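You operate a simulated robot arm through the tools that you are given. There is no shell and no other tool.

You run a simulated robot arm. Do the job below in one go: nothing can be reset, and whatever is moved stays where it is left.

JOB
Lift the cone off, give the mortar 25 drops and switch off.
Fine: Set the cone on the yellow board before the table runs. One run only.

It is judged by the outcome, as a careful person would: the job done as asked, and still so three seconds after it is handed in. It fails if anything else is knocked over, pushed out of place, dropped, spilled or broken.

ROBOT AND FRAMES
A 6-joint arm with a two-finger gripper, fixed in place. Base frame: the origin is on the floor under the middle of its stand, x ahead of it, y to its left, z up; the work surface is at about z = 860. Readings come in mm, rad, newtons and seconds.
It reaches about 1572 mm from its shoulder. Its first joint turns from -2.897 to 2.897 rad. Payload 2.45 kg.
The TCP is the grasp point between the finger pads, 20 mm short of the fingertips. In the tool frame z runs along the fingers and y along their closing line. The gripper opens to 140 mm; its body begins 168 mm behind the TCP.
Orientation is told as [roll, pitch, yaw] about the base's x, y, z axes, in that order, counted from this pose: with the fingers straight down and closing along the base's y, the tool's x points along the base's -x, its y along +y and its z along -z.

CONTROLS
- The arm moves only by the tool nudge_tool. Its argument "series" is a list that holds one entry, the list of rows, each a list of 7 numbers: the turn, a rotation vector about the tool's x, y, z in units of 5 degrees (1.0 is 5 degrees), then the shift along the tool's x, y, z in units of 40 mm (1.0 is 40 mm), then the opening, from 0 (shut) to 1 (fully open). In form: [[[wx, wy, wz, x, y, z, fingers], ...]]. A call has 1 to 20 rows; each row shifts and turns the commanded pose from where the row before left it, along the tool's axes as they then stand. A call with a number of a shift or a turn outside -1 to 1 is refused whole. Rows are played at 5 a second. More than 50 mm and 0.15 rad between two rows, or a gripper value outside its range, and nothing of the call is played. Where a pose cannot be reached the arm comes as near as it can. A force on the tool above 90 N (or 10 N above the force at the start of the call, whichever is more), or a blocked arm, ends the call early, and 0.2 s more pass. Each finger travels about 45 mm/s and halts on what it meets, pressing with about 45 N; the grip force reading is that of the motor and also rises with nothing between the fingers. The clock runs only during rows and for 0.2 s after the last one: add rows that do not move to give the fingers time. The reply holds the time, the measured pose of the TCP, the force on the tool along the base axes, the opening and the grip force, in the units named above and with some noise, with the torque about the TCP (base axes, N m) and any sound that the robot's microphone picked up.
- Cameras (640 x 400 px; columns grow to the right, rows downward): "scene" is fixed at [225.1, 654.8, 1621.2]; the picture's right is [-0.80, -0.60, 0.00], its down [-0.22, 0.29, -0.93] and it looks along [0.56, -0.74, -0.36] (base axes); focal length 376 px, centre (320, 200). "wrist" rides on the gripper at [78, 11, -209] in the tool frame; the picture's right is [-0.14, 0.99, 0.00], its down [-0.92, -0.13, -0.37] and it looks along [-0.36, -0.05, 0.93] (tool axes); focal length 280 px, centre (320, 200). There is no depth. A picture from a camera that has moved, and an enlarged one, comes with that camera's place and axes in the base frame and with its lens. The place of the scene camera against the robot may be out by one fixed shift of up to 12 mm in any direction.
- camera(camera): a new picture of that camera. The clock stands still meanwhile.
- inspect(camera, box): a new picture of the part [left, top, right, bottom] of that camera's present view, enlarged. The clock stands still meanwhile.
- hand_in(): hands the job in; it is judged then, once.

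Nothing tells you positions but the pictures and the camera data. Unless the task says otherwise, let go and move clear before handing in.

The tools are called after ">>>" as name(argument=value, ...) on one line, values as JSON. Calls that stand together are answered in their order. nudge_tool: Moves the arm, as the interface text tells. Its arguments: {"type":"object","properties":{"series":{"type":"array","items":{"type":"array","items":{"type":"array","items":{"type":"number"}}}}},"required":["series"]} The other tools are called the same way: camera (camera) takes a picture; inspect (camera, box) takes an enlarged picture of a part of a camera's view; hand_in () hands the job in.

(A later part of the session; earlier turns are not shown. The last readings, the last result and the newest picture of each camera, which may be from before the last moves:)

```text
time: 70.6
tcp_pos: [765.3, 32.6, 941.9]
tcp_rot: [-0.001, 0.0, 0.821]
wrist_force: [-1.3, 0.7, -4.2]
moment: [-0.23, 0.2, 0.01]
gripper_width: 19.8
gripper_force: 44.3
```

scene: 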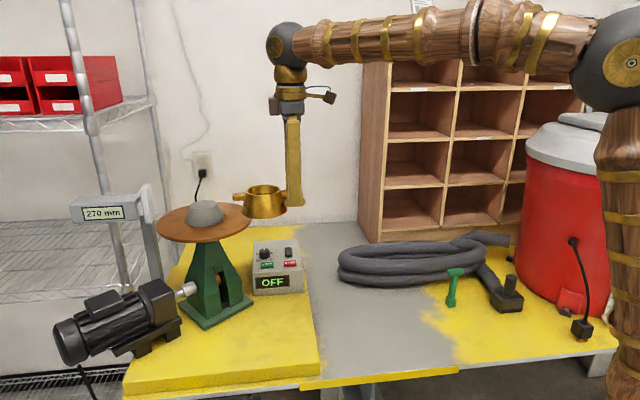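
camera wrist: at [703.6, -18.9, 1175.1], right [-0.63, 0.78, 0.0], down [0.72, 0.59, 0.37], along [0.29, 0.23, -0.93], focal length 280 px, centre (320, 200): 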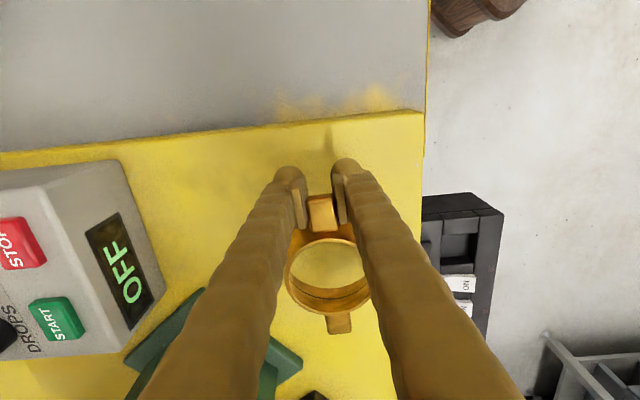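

>>> nudge_tool(series=[[[0, 0, 0, 0, 0, 0.03, 0], [0, 0, 0, 0, 0, 0, 0]]])

>>> nudge_tool(series=[[[0, 0, 0, 0, 0, 0.03, 0], [0, 0, 0, 0, 0, 0, 0]]])

>>> inspect(camera="scene", box=[235, 280, 315, 350])

```text
time: 71.2
tcp_pos: [766.2, 33.8, 940.0]
tcp_rot: [0.0, -0.001, 0.822]
wrist_force: [0.0, -0.2, -4.7]
moment: [-0.24, 0.21, 0.02]
gripper_width: 19.8
gripper_force: 44.3
```

```text
time: 71.8
tcp_pos: [766.2, 33.3, 938.8]
tcp_rot: [-0.001, 0.0, 0.82]
wrist_force: [-0.1, -0.7, -4.3]
moment: [-0.24, 0.21, -0.02]
gripper_width: 19.9
gripper_force: 44.8
```

```text
5.71 times, centred on (275, 315) of scene
camera zoom: at [225.1, 654.8, 1621.2], right [-0.8, -0.6, 0.0], down [-0.22, 0.29, -0.93], along [0.56, -0.74, -0.36], focal length 2148 px, centre (577, -457)
```

zoom: 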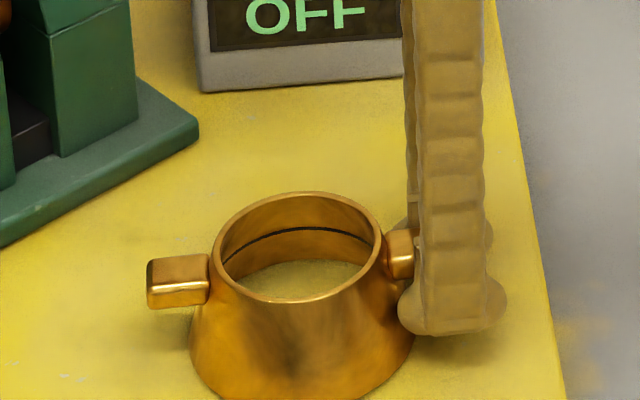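

>>> nudge_tool(series=[[[0, 0, 0, 0, 0, 0.03, 0], [0, 0, 0, 0, 0, 0, 0]]])

>>> nudge_tool(series=[[[0, 0, 0, 0, 0, 0.03, 0], [0, 0, 0, 0, 0, 0, 0]]])

>>> inspect(camera="scene", box=[235, 300, 315, 360])

```text
time: 72.4
tcp_pos: [765.2, 32.6, 937.4]
tcp_rot: [0.001, 0.0, 0.822]
wrist_force: [-0.2, 0.9, -4.3]
moment: [-0.25, 0.22, -0.04]
gripper_width: 19.8
gripper_force: 44.9
```

```text
time: 73.0
tcp_pos: [766.0, 33.1, 936.9]
tcp_rot: [0.001, -0.001, 0.82]
wrist_force: [-1.2, -0.7, 4.4]
moment: [0.62, -0.49, 0.16]
gripper_width: 19.8
gripper_force: 44.3
```

```text
6.67 times, centred on (275, 330) of scene
camera zoom: at [225.1, 654.8, 1621.2], right [-0.8, -0.6, 0.0], down [-0.22, 0.29, -0.93], along [0.56, -0.74, -0.36], focal length 2506 px, centre (620, -667)
```

zoom: 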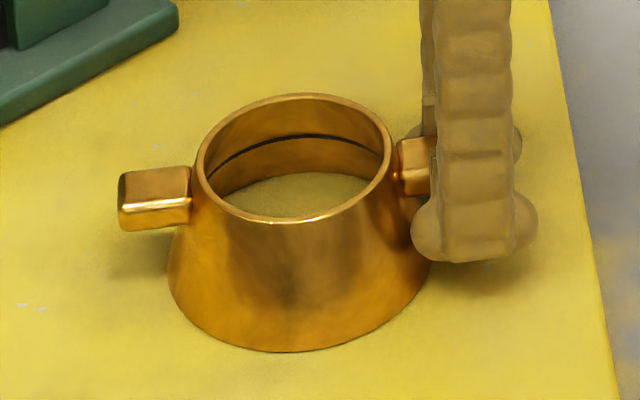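

The cone has touched down: the load reversed to +4 N and it sits flat on the yellow board. I'll open the fingers gently.

>>> nudge_tool(series=[[[0, 0, 0, 0, 0, 0, 0.13], [0, 0, 0, 0, 0, 0, 0.15], [0, 0, 0, 0, 0, 0, 0.17], [0, 0, 0, 0, 0, 0, 0.2], [0, 0, 0, 0, 0, 0, 0.25], [0, 0, 0, 0, 0, 0, 0.3], [0, 0, 0, 0, 0, 0, 0.35], [0, 0, 0, 0, 0, 0, 0.35], [0, 0, 0, 0, 0, 0, 0.35]]])

>>> inspect(camera="scene", box=[235, 300, 315, 360])

>>> inspect(camera="wrist", box=[240, 120, 400, 280])

```text
time: 75.0
tcp_pos: [764.7, 31.8, 936.3]
tcp_rot: [-0.002, -0.001, 0.82]
wrist_force: [0.2, -0.5, 0.0]
moment: [0.01, 0.01, -0.01]
gripper_width: 48.8
gripper_force: 0.2
```

```text
6.67 times, centred on (275, 330) of scene
camera zoom: at [225.1, 654.8, 1621.2], right [-0.8, -0.6, 0.0], down [-0.22, 0.29, -0.93], along [0.56, -0.74, -0.36], focal length 2506 px, centre (620, -667)
```

zoom: 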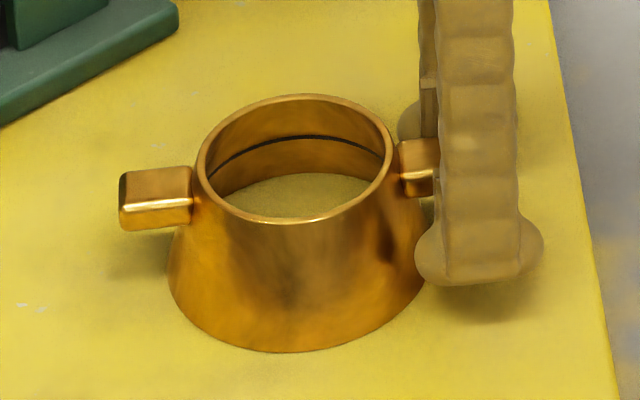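

```text
2.50 times, centred on (320, 200) of wrist
camera zoom: at [703.9, -18.5, 1146.3], right [-0.63, 0.78, 0.0], down [0.72, 0.59, 0.37], along [0.29, 0.23, -0.93], focal length 701 px, centre (320, 200)
```

zoom: 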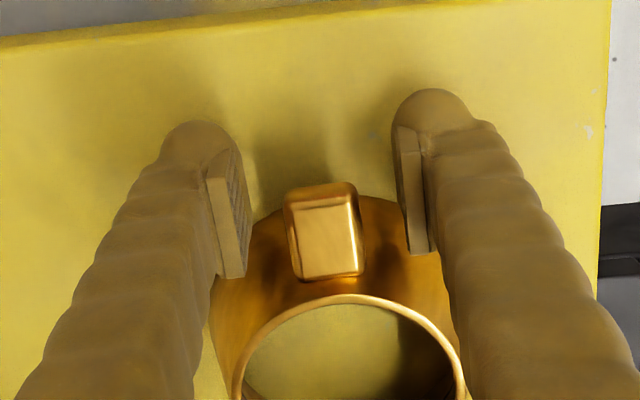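

The cone is released and stands flat on the board. I'll raise straight up clear of it, turn to yaw 0 and move to a viewpoint over the control box.

>>> nudge_tool(series=[[[0, 0, 0, 0, 0, -0.1, 0.35], [0, 0, 0, 0, 0, -0.3, 0.35], [0, 0, 0, 0, 0, -0.6, 0.35], [0, 0, 0, 0, 0, -1, 0.35], [0, 0, 0, 0, 0, -1, 0.35], [0, 0, 0, 0, 0, -1, 0.35], [0, 0, 0, 0, 0, -1, 0.35], [0, 0, 0, 0, 0, -1, 0.35], [0, 0, 0, 0, 0, -1, 0.35], [0, 0, 0, 0, 0, -0.7, 0.35], [0, 0, 0, 0, 0, -0.2, 0.35], [0, 0, 0, 0, 0, 0, 0.35]]])

>>> nudge_tool(series=[[[0, 0, 0.94, 0, 0, 0, 0.5], [0, 0, 0.94, 0, 0, 0, 0.7], [0, 0, 0.94, 0, 0, 0, 1], [0, 0, 0.94, 0, 0, 0, 1], [0, 0, 0.94, 0, 0, 0, 1], [0, 0, 0.94, 0, 0, 0, 1], [0, 0, 0.94, 0, 0, 0, 1], [0, 0, 0.94, 0, 0, 0, 1], [0, 0, 0.94, 0, 0, 0, 1], [0, 0, 0.94, 0, 0, 0, 1], [0, 0, 0, -0.7, -0.7, 0, 1], [0, 0, 0, -0.75, -0.75, 0, 1], [0, 0, 0, -0.75, -0.75, 0, 1], [0, 0, 0, -0.75, -0.75, 0, 1], [0, 0, 0, -0.5, -0.5, 0, 1], [0, 0, 0, 0, 0, 0, 1]]])

>>> camera(camera="wrist")

>>> camera(camera="scene")

```text
time: 77.6
tcp_pos: [765.5, 32.7, 1253.3]
tcp_rot: [0.001, 0.0, 0.821]
wrist_force: [0.3, 0.2, -0.4]
moment: [0.03, 0.0, -0.01]
gripper_width: 48.8
gripper_force: 0.1
```

```text
time: 81.0
tcp_pos: [903.9, -105.2, 1253.5]
tcp_rot: [-0.001, 0.002, 0.001]
wrist_force: [-0.5, -0.2, -0.6]
moment: [0.01, -0.01, -0.01]
gripper_width: 140.1
gripper_force: 0.1
```

```text
taken
camera wrist: at [825.4, -96.3, 1462.6], right [0.14, 0.99, 0.0], down [0.92, -0.13, 0.37], along [0.36, -0.05, -0.93], focal length 280 px, centre (320, 200)
```

wrist: 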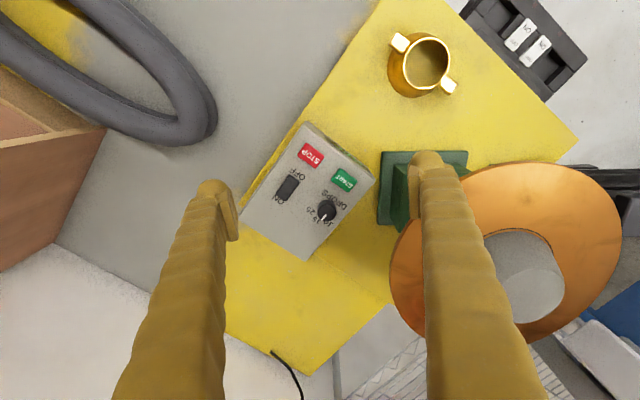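

```text
taken
```

scene: 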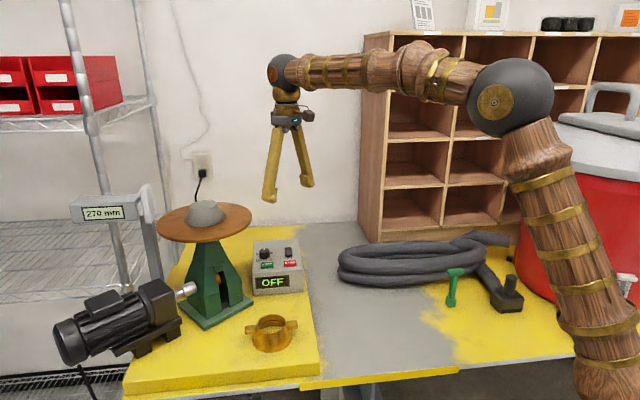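

The cone stands on the yellow board as asked. Now I'll look at the control panel closely from here and from lower down.

>>> inspect(camera="wrist", box=[235, 115, 385, 265])

>>> nudge_tool(series=[[[0, 0, 0, 0, 0, 0.5, 1], [0, 0, 0, 0, 0, 0.7, 1], [0, 0, 0, 0, 0, 0.7, 1], [0, 0, 0, 0, 0, 0.7, 1], [0, 0, 0, 0, 0, 0.4, 1], [0, 0, 0, 0, 0, 0, 1]]])

>>> camera(camera="wrist")

>>> inspect(camera="wrist", box=[230, 110, 410, 270])

```text
2.67 times, centred on (310, 190) of wrist
camera zoom: at [825.4, -96.3, 1462.6], right [0.14, 0.99, 0.0], down [0.92, -0.13, 0.37], along [0.36, -0.05, -0.93], focal length 748 px, centre (347, 227)
```

zoom: 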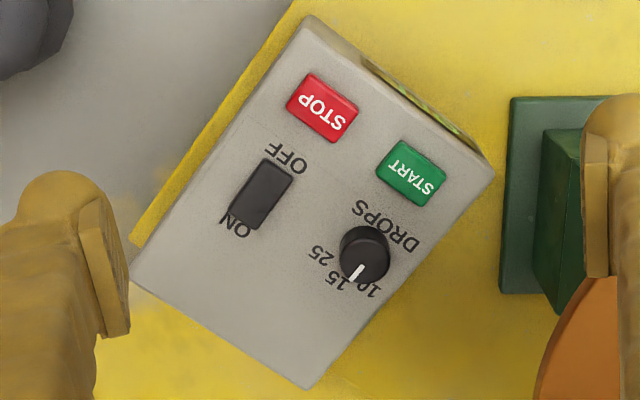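

```text
time: 82.4
tcp_pos: [905.1, -103.2, 1132.4]
tcp_rot: [0.0, 0.0, 0.0]
wrist_force: [-0.9, -0.3, -0.2]
moment: [0.01, -0.02, 0.0]
gripper_width: 140.3
gripper_force: 0.0
```

```text
taken
camera wrist: at [825.4, -95.5, 1342.2], right [0.14, 0.99, 0.0], down [0.92, -0.13, 0.37], along [0.37, -0.05, -0.93], focal length 280 px, centre (320, 200)
```

wrist: 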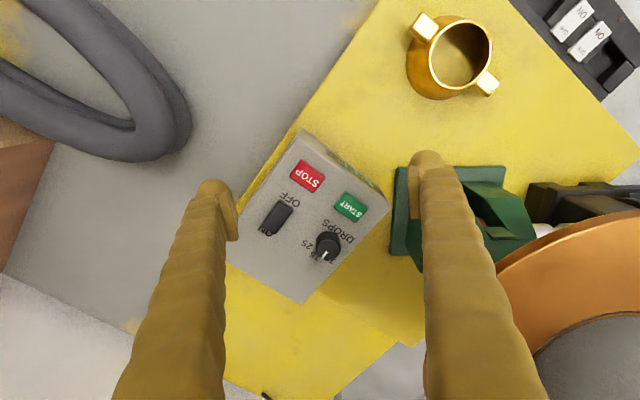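

```text
2.50 times, centred on (320, 190) of wrist
camera zoom: at [825.4, -95.5, 1342.2], right [0.14, 0.99, 0.0], down [0.92, -0.13, 0.37], along [0.37, -0.05, -0.93], focal length 701 px, centre (320, 225)
```

zoom: 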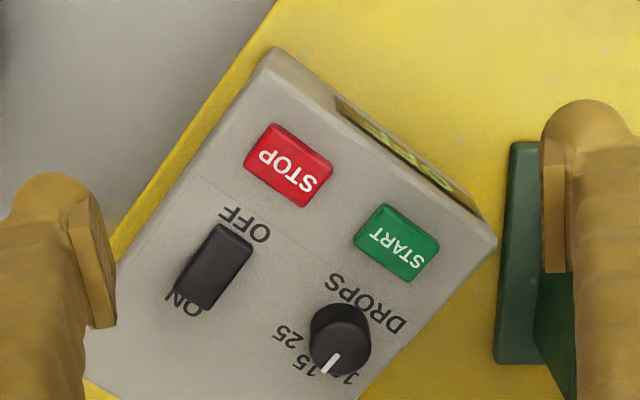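

I read the panel as roughly level at z ≈ 994. I place STOP at (927, -126), START at (977, -75), the rocker from its OFF end at (962, -159) to its ON end at (992, -191), and the knob near (1028, -113). Next I'll rise, shut the fingers, turn to -45° and hover over the ON end.

>>> nudge_tool(series=[[[0, 0, 0, 0, 0, -0.7, 0.8], [0, 0, 0, 0, 0, -0.7, 0.5], [0, 0, 0.9, 0, 0, 0, 0.2], [0, 0, 0.9, 0, 0, 0, 0], [0, 0, 0.9, 0, 0, 0, 0], [0, 0, 0.9, 0, 0, 0, 0], [0, 0, 0.9, 0, 0, 0, 0], [0, 0, 0.9, 0, 0, 0, 0], [0, 0, 0.9, 0, 0, 0, 0], [0, 0, 0.9, 0, 0, 0, 0], [0, 0, 0.9, 0, 0, 0, 0], [0, 0, 0.9, 0, 0, 0, 0], [0, 0, 0, 0, 0, 0, 0]]])

>>> nudge_tool(series=[[[0, 0, 0, -0.6, 0, 0, 0], [0, 0, 0, -0.8, 0, 0, 0], [0, 0, 0, -0.8, 0, 0, 0], [0, 0, 0, -0.6, 0, 0, 0], [0, 0, 0, -0.3, 0, 0, 0], [0, 0, 0, 0, 0, 0.6, 0], [0, 0, 0, 0, 0, 0.6, 0], [0, 0, 0, 0, 0, 0.5, 0], [0, 0, 0, 0, 0, 0, 0]]])

>>> camera(camera="wrist")

>>> inspect(camera="scene", box=[230, 180, 330, 300])

```text
time: 85.2
tcp_pos: [904.3, -105.5, 1190.1]
tcp_rot: [-0.001, 0.001, -0.786]
wrist_force: [0.2, 0.4, 1.3]
moment: [0.02, -0.01, 0.0]
gripper_width: 0.2
gripper_force: 29.9
```

```text
time: 87.2
tcp_pos: [991.8, -193.1, 1120.8]
tcp_rot: [-0.001, 0.0, -0.784]
wrist_force: [-0.2, 0.8, -1.0]
moment: [-0.01, 0.01, 0.0]
gripper_width: 0.2
gripper_force: 29.3
```

```text
taken
camera wrist: at [943.2, -131.3, 1330.3], right [0.8, 0.6, 0.0], down [0.56, -0.74, 0.37], along [0.22, -0.29, -0.93], focal length 280 px, centre (320, 200)
```

wrist: 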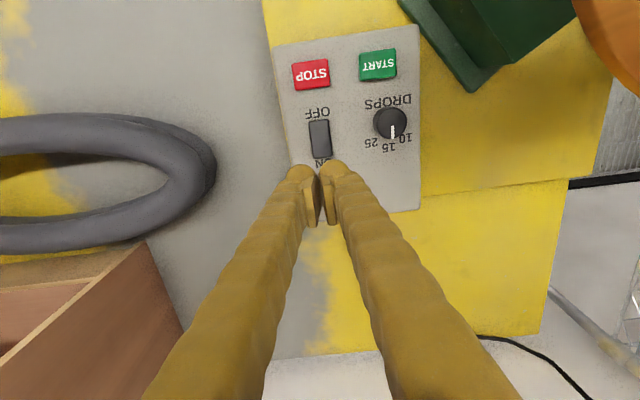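

```text
3.33 times, centred on (280, 240) of scene
camera zoom: at [225.1, 654.8, 1621.2], right [-0.8, -0.6, 0.0], down [-0.22, 0.29, -0.93], along [0.56, -0.74, -0.36], focal length 1253 px, centre (453, 67)
```

zoom: 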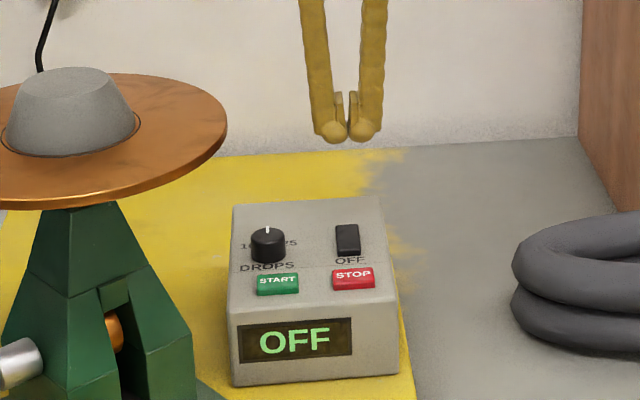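

The panel lines up squarely with the tool at -45°. I'll zoom in on the rocker and fingertips for precise offsets.

>>> inspect(camera="wrist", box=[270, 90, 430, 190])

>>> inspect(camera="wrist", box=[280, 100, 360, 180])

>>> inspect(camera="scene", box=[245, 235, 305, 285])

```text
4.00 times, centred on (350, 140) of wrist
camera zoom: at [943.2, -131.3, 1330.3], right [0.8, 0.6, 0.0], down [0.56, -0.74, 0.37], along [0.22, -0.29, -0.93], focal length 1122 px, centre (200, 440)
```

zoom: 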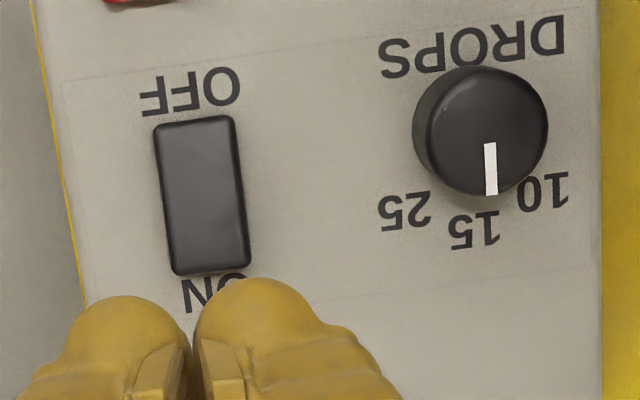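

```text
5.00 times, centred on (320, 140) of wrist
camera zoom: at [943.2, -131.3, 1330.3], right [0.8, 0.6, 0.0], down [0.56, -0.74, 0.37], along [0.22, -0.29, -0.93], focal length 1402 px, centre (320, 500)
```

zoom: 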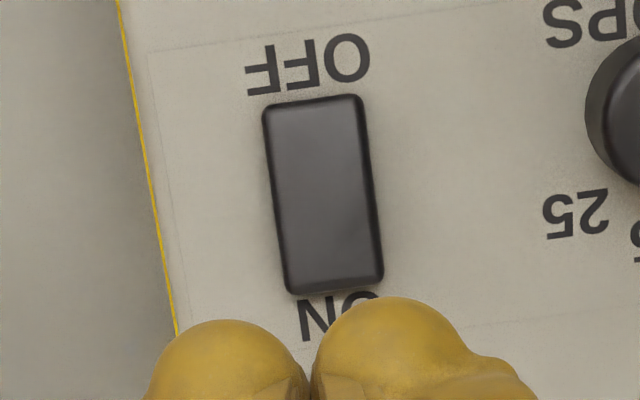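

```text
8.00 times, centred on (275, 260) of scene
camera zoom: at [225.1, 654.8, 1621.2], right [-0.8, -0.6, 0.0], down [-0.22, 0.29, -0.93], along [0.56, -0.74, -0.36], focal length 3007 px, centre (680, -280)
```

zoom: 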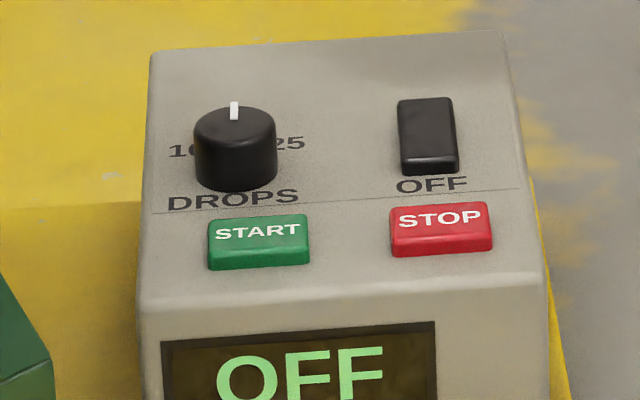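

The rocker's axis is parallel to the tool and its ON end lies just ahead of the fingertips, 4.3 mm to the side. I'll shift over it, lower close, and then press in small steps while watching the force.

>>> nudge_tool(series=[[[0, 0, 0, 0, 0.107, 0.3, 0], [0, 0, 0, 0, 0, 0.5, 0], [0, 0, 0, 0, 0, 0.5, 0], [0, 0, 0, 0, 0, 0.5, 0], [0, 0, 0, 0, 0, 0.3, 0], [0, 0, 0, 0, 0, 0.1, 0], [0, 0, 0, 0, 0, 0, 0]]])

>>> inspect(camera="wrist", box=[260, 80, 420, 200])

>>> inspect(camera="scene", box=[245, 215, 315, 275])

```text
time: 88.8
tcp_pos: [995.1, -190.0, 1032.6]
tcp_rot: [-0.001, 0.0, -0.784]
wrist_force: [0.8, -0.4, 0.5]
moment: [0.0, 0.01, -0.05]
gripper_width: 0.0
gripper_force: 29.7
```

```text
3.33 times, centred on (340, 140) of wrist
camera zoom: at [946.5, -128.3, 1242.2], right [0.8, 0.6, 0.0], down [0.56, -0.74, 0.37], along [0.22, -0.29, -0.93], focal length 935 px, centre (253, 400)
```

zoom: 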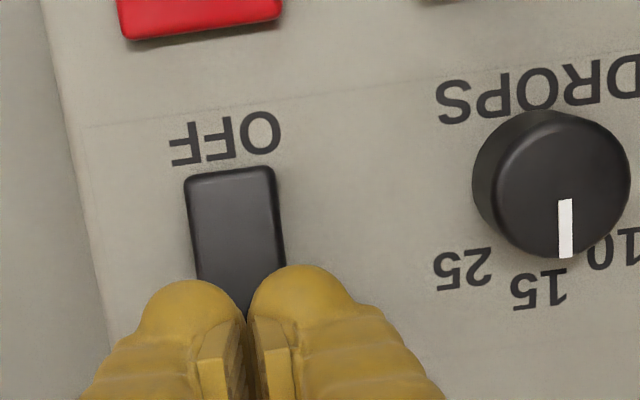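

```text
6.67 times, centred on (280, 245) of scene
camera zoom: at [225.1, 654.8, 1621.2], right [-0.8, -0.6, 0.0], down [-0.22, 0.29, -0.93], along [0.56, -0.74, -0.36], focal length 2506 px, centre (587, -100)
```

zoom: 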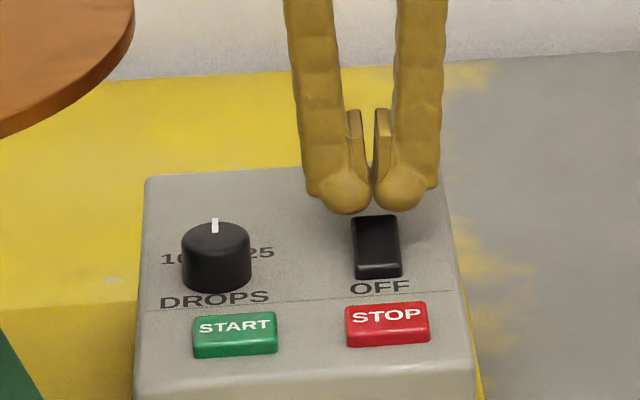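

The fingertips are over the ON half. I'll press down gradually.

>>> nudge_tool(series=[[[0, 0, 0, 0, 0, 0.1, 0], [0, 0, 0, 0, 0, 0.1, 0], [0, 0, 0, 0, 0, 0, 0]]])

>>> nudge_tool(series=[[[0, 0, 0, 0, 0, 0.06, 0], [0, 0, 0, 0, 0, 0, 0]]])

>>> nudge_tool(series=[[[0, 0, 0, 0, 0, 0.06, 0], [0, 0, 0, 0, 0, 0, 0]]])

```text
time: 89.6
tcp_pos: [994.7, -188.7, 1024.0]
tcp_rot: [-0.001, 0.001, -0.786]
wrist_force: [0.4, -0.3, 1.2]
moment: [0.0, 0.0, -0.01]
gripper_width: 5.9
gripper_force: 29.6
```

```text
time: 90.2
tcp_pos: [993.8, -189.2, 1020.4]
tcp_rot: [0.001, 0.0, -0.783]
wrist_force: [-0.4, 0.0, 0.3]
moment: [-0.02, 0.0, 0.02]
gripper_width: 0.1
gripper_force: 29.1
```

```text
time: 90.8
tcp_pos: [995.0, -190.1, 1022.4]
tcp_rot: [0.001, -0.002, -0.786]
wrist_force: [-2.5, 1.7, 20.4]
moment: [0.18, 0.21, 0.02]
gripper_width: 6.2
gripper_force: 29.5
```

I feel 20 N of resistance, and the fingers are being wedged slightly apart by the rocker's edges. I'll check whether it switched.

>>> inspect(camera="scene", box=[240, 215, 320, 300])

>>> inspect(camera="wrist", box=[260, 80, 420, 200])

```text
4.71 times, centred on (280, 258) of scene
camera zoom: at [225.1, 654.8, 1621.2], right [-0.8, -0.6, 0.0], down [-0.22, 0.29, -0.93], along [0.56, -0.74, -0.36], focal length 1769 px, centre (508, -71)
```

zoom: 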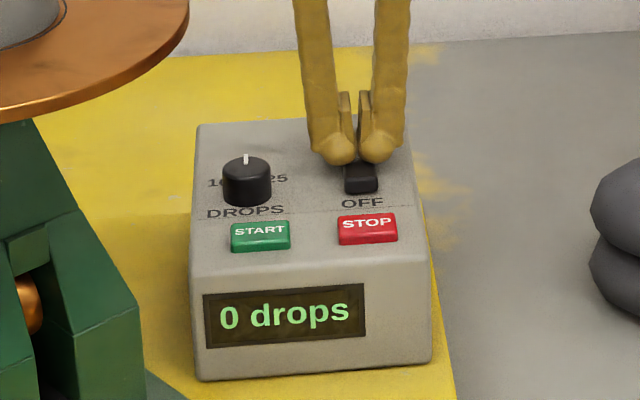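

```text
3.33 times, centred on (340, 140) of wrist
camera zoom: at [946.3, -128.2, 1231.0], right [0.8, 0.6, 0.0], down [0.56, -0.74, 0.37], along [0.22, -0.29, -0.93], focal length 935 px, centre (253, 400)
```

zoom: 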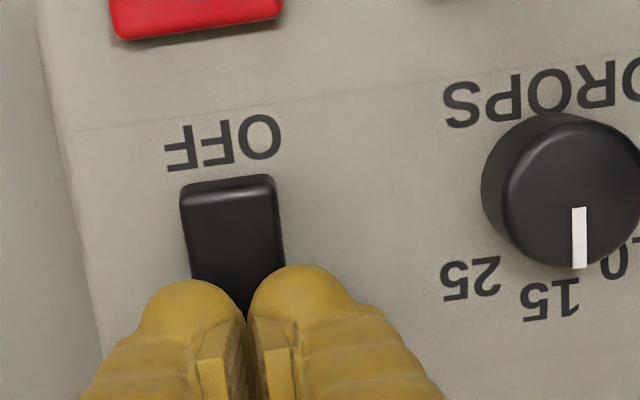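

The display now reads "0 drops", so the power is on. I'll lift off the rocker, turn to -15° so the fingers will clear START, open about 60 mm, and move above the knob to turn it to 25.

>>> nudge_tool(series=[[[0, 0, 0, 0, 0, -0.1, 0], [0, 0, 0, 0, 0, -0.3, 0], [0, 0, 0, 0, 0, -0.6, 0], [0, 0, 0, 0, 0, -0.8, 0], [0, 0, 0, 0, 0, -0.6, 0], [0, 0, 0, 0, 0, 0, 0]]])

>>> inspect(camera="scene", box=[240, 225, 320, 300])

>>> inspect(camera="wrist", box=[260, 80, 430, 190])

```text
time: 92.2
tcp_pos: [992.9, -188.9, 1116.3]
tcp_rot: [0.0, 0.0, -0.784]
wrist_force: [-0.1, 0.8, -0.4]
moment: [0.0, 0.0, 0.02]
gripper_width: 0.0
gripper_force: 29.0
```

```text
5.33 times, centred on (280, 262) of scene
camera zoom: at [225.1, 654.8, 1621.2], right [-0.8, -0.6, 0.0], down [-0.22, 0.29, -0.93], along [0.56, -0.74, -0.36], focal length 2005 px, centre (533, -133)
```

zoom: 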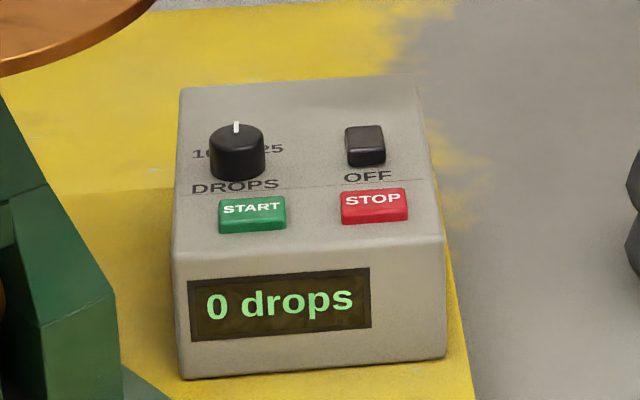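

```text
3.64 times, centred on (345, 135) of wrist
camera zoom: at [946.0, -128.2, 1325.5], right [0.8, 0.6, 0.0], down [0.56, -0.74, 0.37], along [0.22, -0.29, -0.93], focal length 1020 px, centre (229, 436)
```

zoom: 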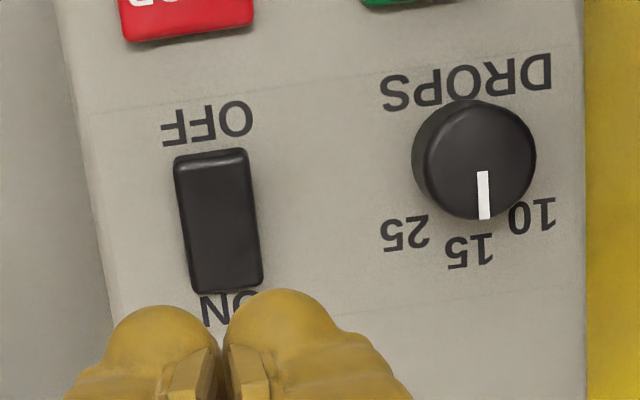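

The rocker stays ON. I'll turn and move above the knob, keeping the opening modest so the fingers stay clear of the disk.

>>> nudge_tool(series=[[[0, 0, -0.86, 0, 0, 0, 0], [0, 0, -0.86, 0, 0, 0, 0], [0, 0, -0.86, 0, 0, 0, 0.2], [0, 0, -0.86, 0, 0, 0, 0.3], [0, 0, -0.86, 0, 0, 0, 0.4], [0, 0, -0.86, 0, 0, 0, 0.4], [0, 0, -0.84, 0, 0, 0, 0.4], [0, 0, 0, -0.05, 0.4, 0, 0.4], [0, 0, 0, -0.1, 0.6, 0, 0.4], [0, 0, 0, -0.1, 0.6, 0, 0.4], [0, 0, 0, -0.06, 0.4, 0, 0.4], [0, 0, 0, 0, 0.16, 0, 0.4], [0, 0, 0, 0, 0, 0, 0.4]]])

>>> camera(camera="wrist")

>>> inspect(camera="wrist", box=[260, 110, 400, 210])

>>> camera(camera="scene")

```text
time: 95.0
tcp_pos: [1030.2, -108.8, 1115.4]
tcp_rot: [0.001, 0.0, -0.263]
wrist_force: [0.4, 0.3, 0.7]
moment: [-0.02, 0.0, 0.0]
gripper_width: 55.8
gripper_force: 0.0
```

```text
taken
camera wrist: at [956.4, -80.1, 1325.6], right [0.39, 0.92, 0.0], down [0.86, -0.36, 0.37], along [0.34, -0.14, -0.93], focal length 280 px, centre (320, 200)
```

wrist: 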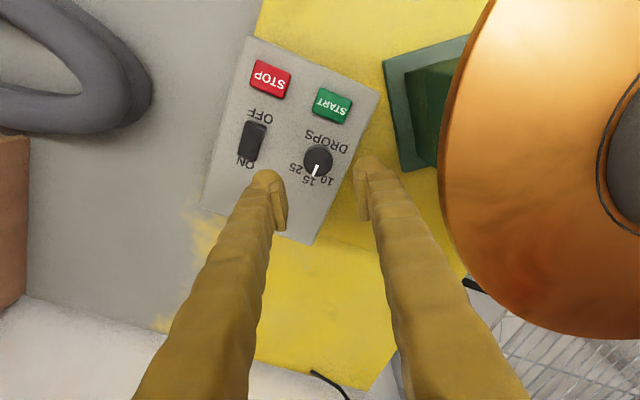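

```text
4.00 times, centred on (330, 160) of wrist
camera zoom: at [956.4, -80.1, 1325.6], right [0.39, 0.92, 0.0], down [0.86, -0.36, 0.37], along [0.34, -0.14, -0.93], focal length 1122 px, centre (280, 360)
```

zoom: 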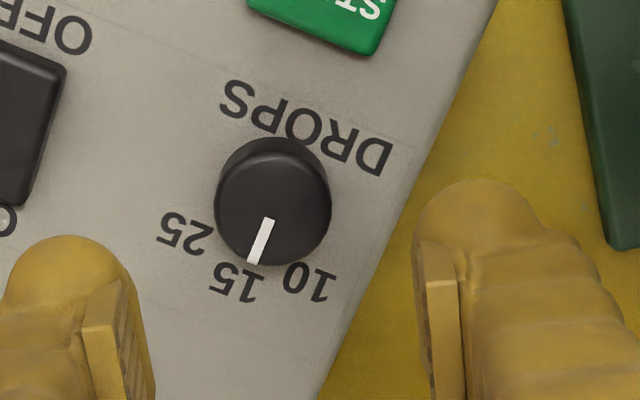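

```text
taken
```

scene: 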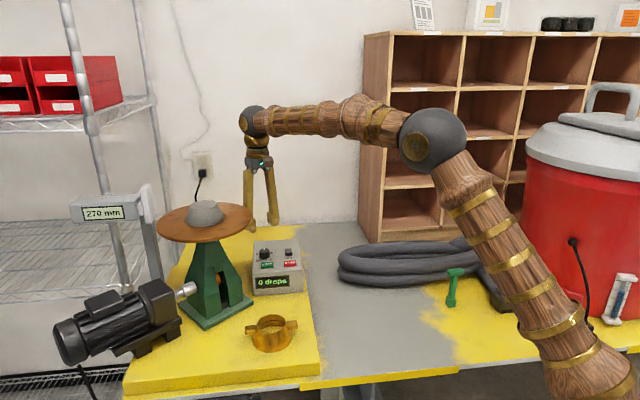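

The knob is within 2 mm of the tool axis. I'll make a small correction and lower, with the fingers either side of the knob, to TCP ≈ 1030.

>>> nudge_tool(series=[[[0, 0, 0, 0.037, -0.037, 0.3, 0.4], [0, 0, 0, 0, 0, 0.5, 0.4], [0, 0, 0, 0, 0, 0.5, 0.4], [0, 0, 0, 0, 0, 0.5, 0.4], [0, 0, 0, 0, 0, 0.3, 0.4], [0, 0, 0, 0, 0, 0, 0.4]]])

>>> inspect(camera="wrist", box=[250, 90, 410, 230])

>>> inspect(camera="scene", box=[235, 205, 315, 275])

```text
time: 96.4
tcp_pos: [1027.5, -109.8, 1031.6]
tcp_rot: [0.0, 0.0, -0.265]
wrist_force: [0.7, 0.8, -0.2]
moment: [0.03, -0.03, 0.02]
gripper_width: 55.9
gripper_force: 0.0
```

```text
2.86 times, centred on (330, 160) of wrist
camera zoom: at [954.0, -81.2, 1241.4], right [0.39, 0.92, 0.0], down [0.86, -0.36, 0.37], along [0.34, -0.14, -0.93], focal length 801 px, centre (291, 314)
```

zoom: 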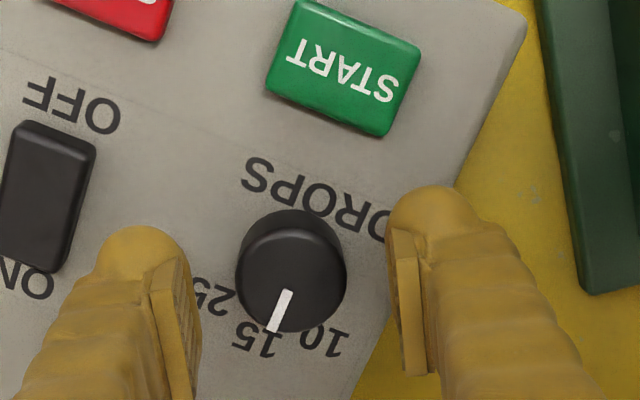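

```text
5.71 times, centred on (275, 240) of scene
camera zoom: at [225.1, 654.8, 1621.2], right [-0.8, -0.6, 0.0], down [-0.22, 0.29, -0.93], along [0.56, -0.74, -0.36], focal length 2148 px, centre (577, -29)
```

zoom: 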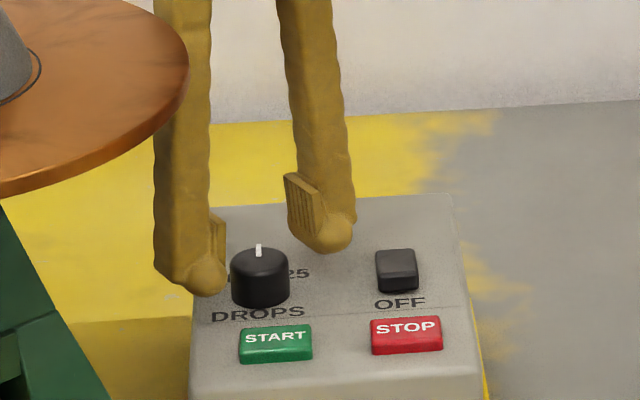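

The fingers straddle the knob and START is well clear of them. I'll lower another 18 mm and close gently on the knob.

>>> nudge_tool(series=[[[0, 0, 0, 0, 0.018, 0.15, 0.4], [0, 0, 0, 0, 0, 0.15, 0.4], [0, 0, 0, 0, 0, 0.15, 0.4], [0, 0, 0, 0, 0, 0, 0.33], [0, 0, 0, 0, 0, 0, 0.28], [0, 0, 0, 0, 0, 0, 0.26], [0, 0, 0, 0, 0, 0, 0.26]]])

>>> inspect(camera="wrist", box=[250, 90, 410, 230])

>>> inspect(camera="scene", box=[235, 205, 315, 275])

```text
time: 98.0
tcp_pos: [1027.8, -109.4, 1014.1]
tcp_rot: [0.001, 0.001, -0.262]
wrist_force: [-0.1, 0.1, -0.7]
moment: [0.01, 0.02, 0.0]
gripper_width: 36.6
gripper_force: 0.1
```

```text
2.86 times, centred on (330, 160) of wrist
camera zoom: at [954.1, -80.6, 1223.6], right [0.39, 0.92, 0.0], down [0.86, -0.36, 0.37], along [0.34, -0.14, -0.93], focal length 801 px, centre (291, 314)
```

zoom: 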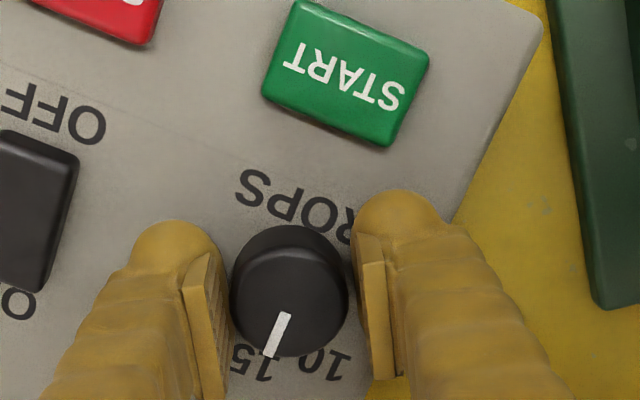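

```text
5.71 times, centred on (275, 240) of scene
camera zoom: at [225.1, 654.8, 1621.2], right [-0.8, -0.6, 0.0], down [-0.22, 0.29, -0.93], along [0.56, -0.74, -0.36], focal length 2148 px, centre (577, -29)
```

zoom: 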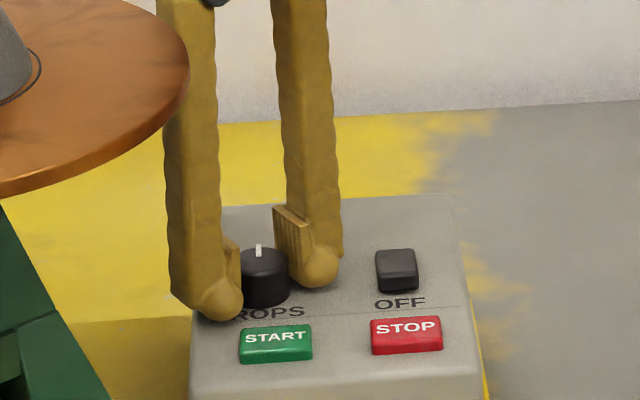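

It's centred with START clear by about 13 mm. I'll grip the knob.

>>> nudge_tool(series=[[[0, 0, 0, 0, 0, 0, 0.25], [0, 0, 0, 0, 0, 0, 0.24], [0, 0, 0, 0, 0, 0, 0.22], [0, 0, 0, 0, 0, 0, 0.2], [0, 0, 0, 0, 0, 0, 0.15], [0, 0, 0, 0, 0, 0, 0.15]]])

>>> inspect(camera="wrist", box=[250, 90, 410, 230])

```text
time: 99.4
tcp_pos: [1027.0, -110.8, 1013.9]
tcp_rot: [-0.001, -0.001, -0.261]
wrist_force: [-4.4, -14.3, -0.5]
moment: [-0.17, 0.05, 0.0]
gripper_width: 32.1
gripper_force: 44.7
```

```text
2.86 times, centred on (330, 160) of wrist
camera zoom: at [954.0, -81.2, 1223.6], right [0.39, 0.92, 0.0], down [0.86, -0.36, 0.37], along [0.34, -0.14, -0.93], focal length 801 px, centre (291, 314)
```

zoom: 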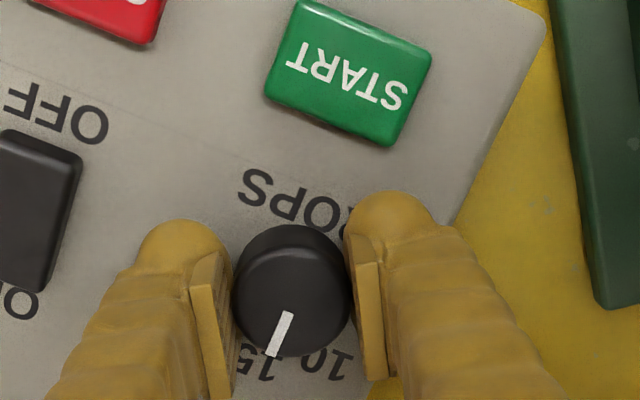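

The knob is gripped at 32 mm, but a 15 N side load shows I'm about 1 mm off centre. I'll relieve that before turning.

>>> nudge_tool(series=[[[0, 0, 0, 0, -0.02, 0, 0.15], [0, 0, 0, 0, 0, 0, 0.15]]])

```text
time: 100.0
tcp_pos: [1026.5, -111.6, 1013.7]
tcp_rot: [0.0, 0.0, -0.259]
wrist_force: [-1.9, -9.6, -2.1]
moment: [-0.11, 0.0, 0.0]
gripper_width: 32.2
gripper_force: 45.3
```

>>> nudge_tool(series=[[[0, 0, 0, 0, -0.035, 0, 0.15], [0, 0, 0, 0, 0, 0, 0.15]]])

```text
time: 100.6
tcp_pos: [1027.8, -111.5, 1015.0]
tcp_rot: [0.003, 0.001, -0.26]
wrist_force: [6.8, 11.6, -0.4]
moment: [0.12, -0.15, -0.01]
gripper_width: 32.0
gripper_force: 45.1
```

>>> nudge_tool(series=[[[0, 0, 0, 0, 0.018, 0, 0.15], [0, 0, 0, 0, 0, 0, 0.15]]])

```text
time: 101.2
tcp_pos: [1026.2, -110.8, 1014.8]
tcp_rot: [0.002, -0.001, -0.259]
wrist_force: [12.1, 14.4, 0.5]
moment: [0.15, -0.18, 0.05]
gripper_width: 32.2
gripper_force: 44.8
```

>>> nudge_tool(series=[[[0, 0, 0, 0, 0, 0, 0.15], [0, 0, 0, 0, 0, 0, 0.15], [0, 0, 0, 0, 0, 0, 0.15]]])

>>> inspect(camera="wrist", box=[250, 90, 410, 230])

>>> inspect(camera="scene", box=[235, 205, 315, 305])

```text
time: 102.0
tcp_pos: [1026.7, -110.2, 1014.0]
tcp_rot: [0.002, 0.0, -0.262]
wrist_force: [17.5, 19.1, 1.6]
moment: [0.2, -0.18, -0.02]
gripper_width: 32.0
gripper_force: 45.1
```

```text
2.86 times, centred on (330, 160) of wrist
camera zoom: at [953.7, -81.5, 1223.6], right [0.39, 0.92, 0.0], down [0.86, -0.36, 0.37], along [0.34, -0.14, -0.93], focal length 801 px, centre (291, 314)
```

zoom: 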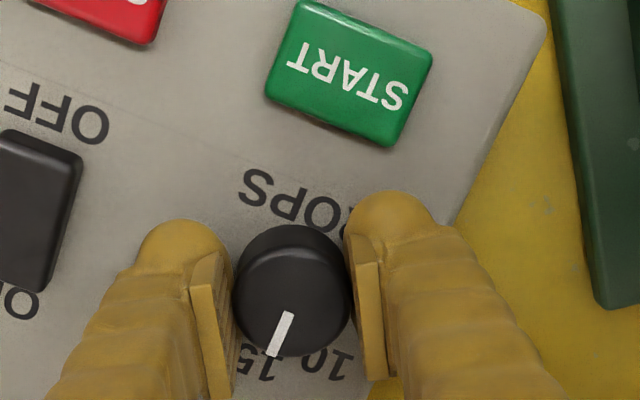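

```text
4.00 times, centred on (275, 255) of scene
camera zoom: at [225.1, 654.8, 1621.2], right [-0.8, -0.6, 0.0], down [-0.22, 0.29, -0.93], along [0.56, -0.74, -0.36], focal length 1504 px, centre (500, -20)
```

zoom: 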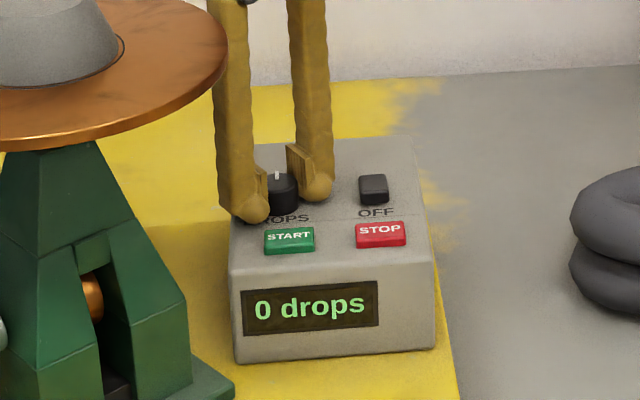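

The side load slowly builds up because the arm keeps trying to correct a small offset. I'll shift the command slightly in the direction of the load and watch it settle.

>>> nudge_tool(series=[[[0, 0, 0, -0.01, 0.018, 0, 0.15], [0, 0, 0, 0, 0, 0, 0.15], [0, 0, 0, 0, 0, 0, 0.15]]])

```text
time: 102.8
tcp_pos: [1026.4, -111.0, 1014.8]
tcp_rot: [0.0, 0.0, -0.259]
wrist_force: [2.5, 17.2, 4.8]
moment: [0.19, 0.04, 0.01]
gripper_width: 32.1
gripper_force: 45.2
```

>>> nudge_tool(series=[[[0, 0, 0.2, 0, 0.012, 0, 0.1], [0, 0, 0.4, 0, 0, 0, 0.1], [0, 0, 0.6, 0, 0, 0, 0.1], [0, 0, 0.6, 0, 0, 0, 0.1], [0, 0, 0.6, 0, 0, 0, 0.1], [0, 0, 0.6, 0, 0, 0, 0.1], [0, 0, 0, 0, 0, 0, 0.1]]])

>>> inspect(camera="wrist", box=[250, 90, 410, 230])

>>> inspect(camera="scene", box=[235, 205, 315, 305])

```text
time: 104.4
tcp_pos: [1028.6, -111.2, 1014.4]
tcp_rot: [0.001, 0.0, -0.523]
wrist_force: [-14.5, -0.9, 5.0]
moment: [0.06, 0.24, 0.02]
gripper_width: 31.9
gripper_force: 45.2
```

```text
2.86 times, centred on (330, 160) of wrist
camera zoom: at [964.5, -63.4, 1223.6], right [0.61, 0.79, 0.0], down [0.73, -0.57, 0.37], along [0.29, -0.23, -0.93], focal length 801 px, centre (291, 314)
```

zoom: 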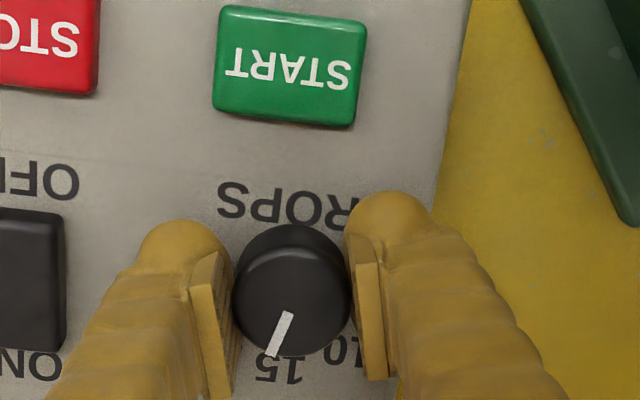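

```text
4.00 times, centred on (275, 255) of scene
camera zoom: at [225.1, 654.8, 1621.2], right [-0.8, -0.6, 0.0], down [-0.22, 0.29, -0.93], along [0.56, -0.74, -0.36], focal length 1504 px, centre (500, -20)
```

zoom: 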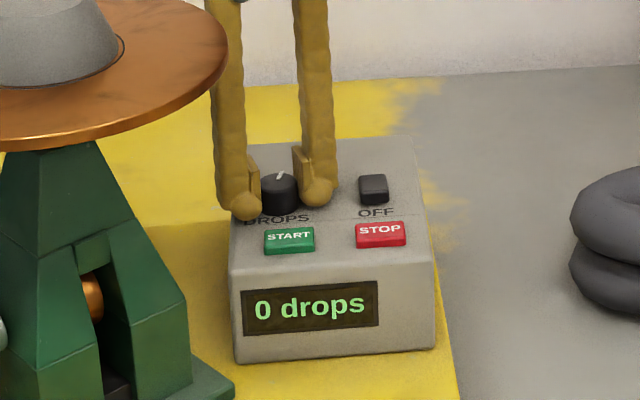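

The knob turns with the hand, 15° so far. I'll continue toward 25.

>>> nudge_tool(series=[[[0, 0, 0.5, 0.008, -0.008, 0, 0.1], [0, 0, 0.6, 0, 0, 0, 0.1], [0, 0, 0.6, 0, 0, 0, 0.1], [0, 0, 0.6, 0, 0, 0, 0.1], [0, 0, 0.6, 0, 0, 0, 0.1], [0, 0, 0.6, 0, 0, 0, 0.1], [0, 0, 0.6, 0, 0, 0, 0.1], [0, 0, 0.6, 0, 0, 0, 0.1], [0, 0, 0.6, 0, 0, 0, 0.1], [0, 0, 0, 0, 0, 0, 0.1]]])

>>> inspect(camera="wrist", box=[250, 90, 410, 230])

>>> inspect(camera="scene", box=[235, 205, 315, 305])

```text
time: 106.6
tcp_pos: [1028.1, -110.0, 1013.8]
tcp_rot: [-0.001, 0.0, -0.986]
wrist_force: [-5.9, -5.4, 2.8]
moment: [-0.11, 0.05, 0.0]
gripper_width: 31.7
gripper_force: 44.9
```

```text
2.86 times, centred on (330, 160) of wrist
camera zoom: at [992.7, -40.6, 1223.5], right [0.9, 0.43, 0.0], down [0.4, -0.84, 0.37], along [0.16, -0.33, -0.93], focal length 801 px, centre (291, 314)
```

zoom: 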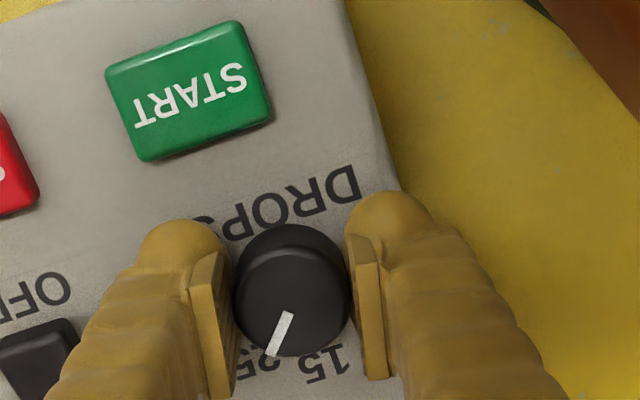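

```text
4.00 times, centred on (275, 255) of scene
camera zoom: at [225.1, 654.8, 1621.2], right [-0.8, -0.6, 0.0], down [-0.22, 0.29, -0.93], along [0.56, -0.74, -0.36], focal length 1504 px, centre (500, -20)
```

zoom: 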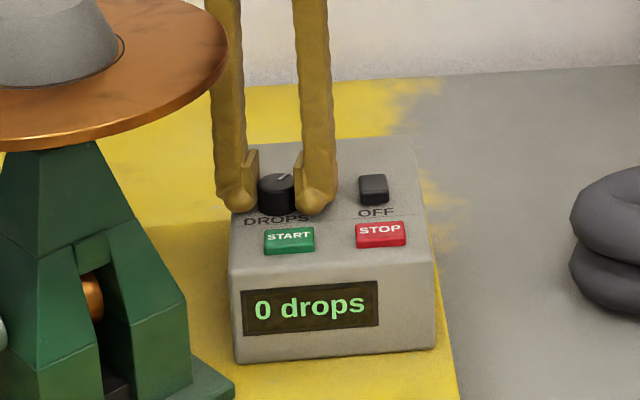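

The pointer has turned about 41° and points toward 25. I'll open slightly, rise straight up, and check the pointer against the label.

>>> nudge_tool(series=[[[0, 0, 0, 0, 0, 0, 0.24], [0, 0, 0, 0, 0, 0, 0.28], [0, 0, 0, 0, 0, 0, 0.3], [0, 0, 0, 0, 0, 0, 0.3], [0, 0, 0, 0, 0, -0.3, 0.3], [0, 0, 0, 0, 0, -0.5, 0.3], [0, 0, 0, 0, 0, -0.8, 0.3], [0, 0, 0, 0, 0, -0.8, 0.3], [0, 0, 0, 0, 0, 0, 0.3]]])

>>> camera(camera="wrist")

>>> inspect(camera="wrist", box=[270, 100, 390, 200])

>>> inspect(camera="scene", box=[240, 225, 310, 300])

```text
time: 108.6
tcp_pos: [1028.2, -110.0, 1110.9]
tcp_rot: [0.0, -0.001, -0.984]
wrist_force: [0.0, 0.0, 0.1]
moment: [0.01, 0.02, 0.01]
gripper_width: 41.9
gripper_force: 0.0
```

```text
taken
camera wrist: at [993.1, -40.5, 1320.6], right [0.9, 0.43, 0.0], down [0.4, -0.84, 0.37], along [0.16, -0.33, -0.93], focal length 280 px, centre (320, 200)
```

wrist: 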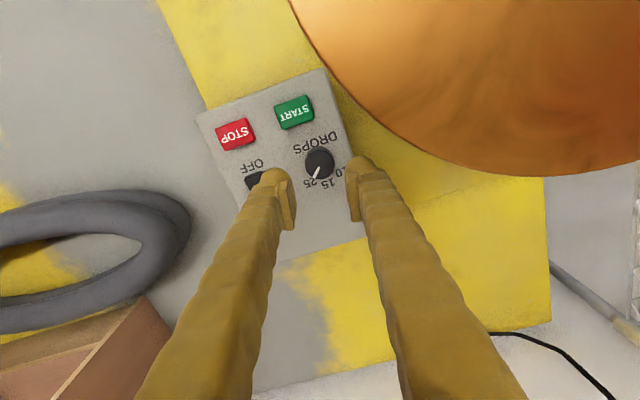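

```text
4.00 times, centred on (330, 150) of wrist
camera zoom: at [993.1, -40.5, 1320.6], right [0.9, 0.43, 0.0], down [0.4, -0.84, 0.37], along [0.16, -0.33, -0.93], focal length 1122 px, centre (280, 400)
```

zoom: 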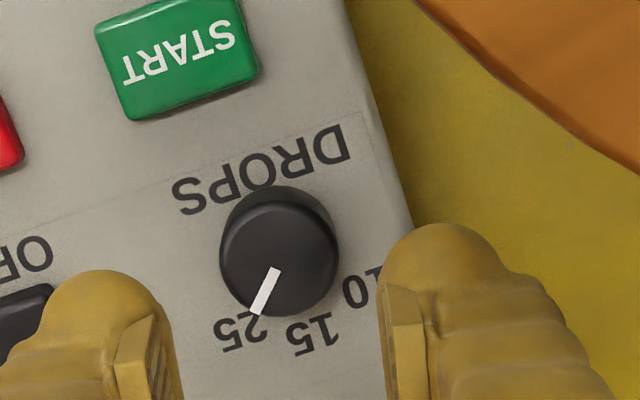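

```text
5.33 times, centred on (275, 262) of scene
camera zoom: at [225.1, 654.8, 1621.2], right [-0.8, -0.6, 0.0], down [-0.22, 0.29, -0.93], along [0.56, -0.74, -0.36], focal length 2005 px, centre (560, -133)
```

zoom: 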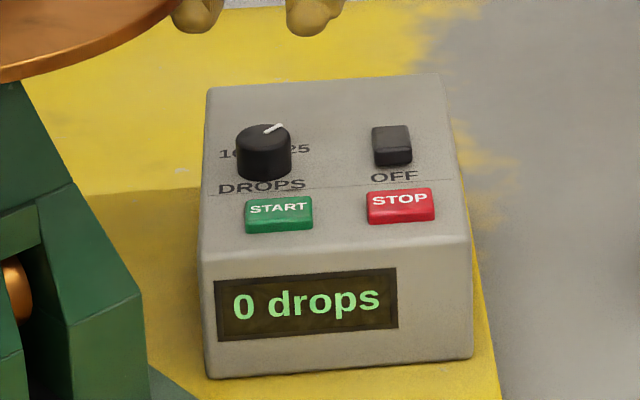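

The pointer now lines up with 25 (about 40° from 15). Next is START: I'll shut the fingers, line up with the box at -45°, and lean the hand 15° away from the disk so it keeps clear. Then I'll move over START.

>>> nudge_tool(series=[[[0, 0, -0.75, 0, 0, 0, 0.2], [0, 0, -0.8, 0, 0, 0, 0], [0, 0, -0.75, 0, 0, 0, 0], [-0.75, 0, 0, 0, 0, 0, 0], [-0.75, 0, 0, 0, 0, 0, 0], [-0.75, 0, 0, 0, 0, 0, 0], [-0.75, 0, 0, 0, 0, 0, 0], [0, 0, 0, 0.3, 0, 0, 0], [0, 0, 0, 0.45, 0, 0, 0], [0, 0, 0, 0.45, 0, 0, 0], [0, 0, 0, 0.3, 0, 0, 0], [0, 0, 0, 0, 0, 0, 0]]])

>>> camera(camera="wrist")

>>> inspect(camera="scene", box=[170, 120, 330, 300])

```text
time: 111.2
tcp_pos: [984.6, -66.3, 1110.4]
tcp_rot: [0.262, 0.001, -0.785]
wrist_force: [0.7, 0.1, 0.1]
moment: [0.02, -0.01, -0.01]
gripper_width: 0.0
gripper_force: 28.7
```

```text
taken
camera wrist: at [898.0, -44.8, 1315.3], right [0.77, 0.58, 0.26], down [0.5, -0.81, 0.32], along [0.39, -0.12, -0.91], focal length 280 px, centre (320, 200)
```

wrist: 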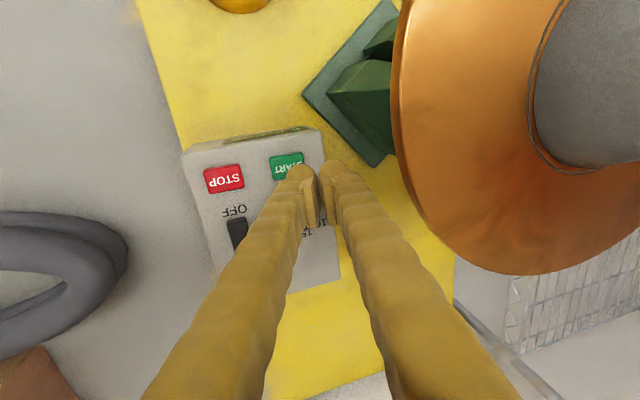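

```text
2.22 times, centred on (250, 210) of scene
camera zoom: at [225.1, 654.8, 1621.2], right [-0.8, -0.6, 0.0], down [-0.22, 0.29, -0.93], along [0.56, -0.74, -0.36], focal length 835 px, centre (476, 178)
```

zoom: 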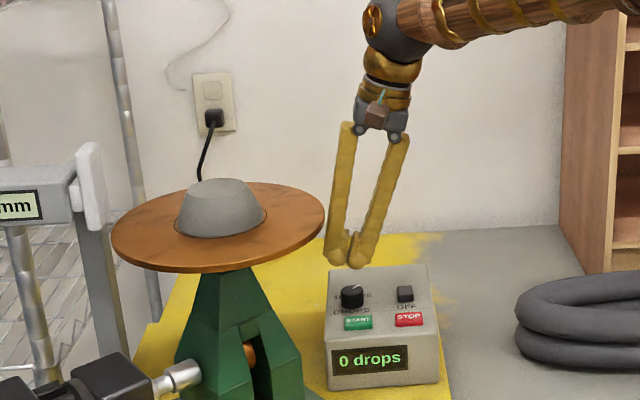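

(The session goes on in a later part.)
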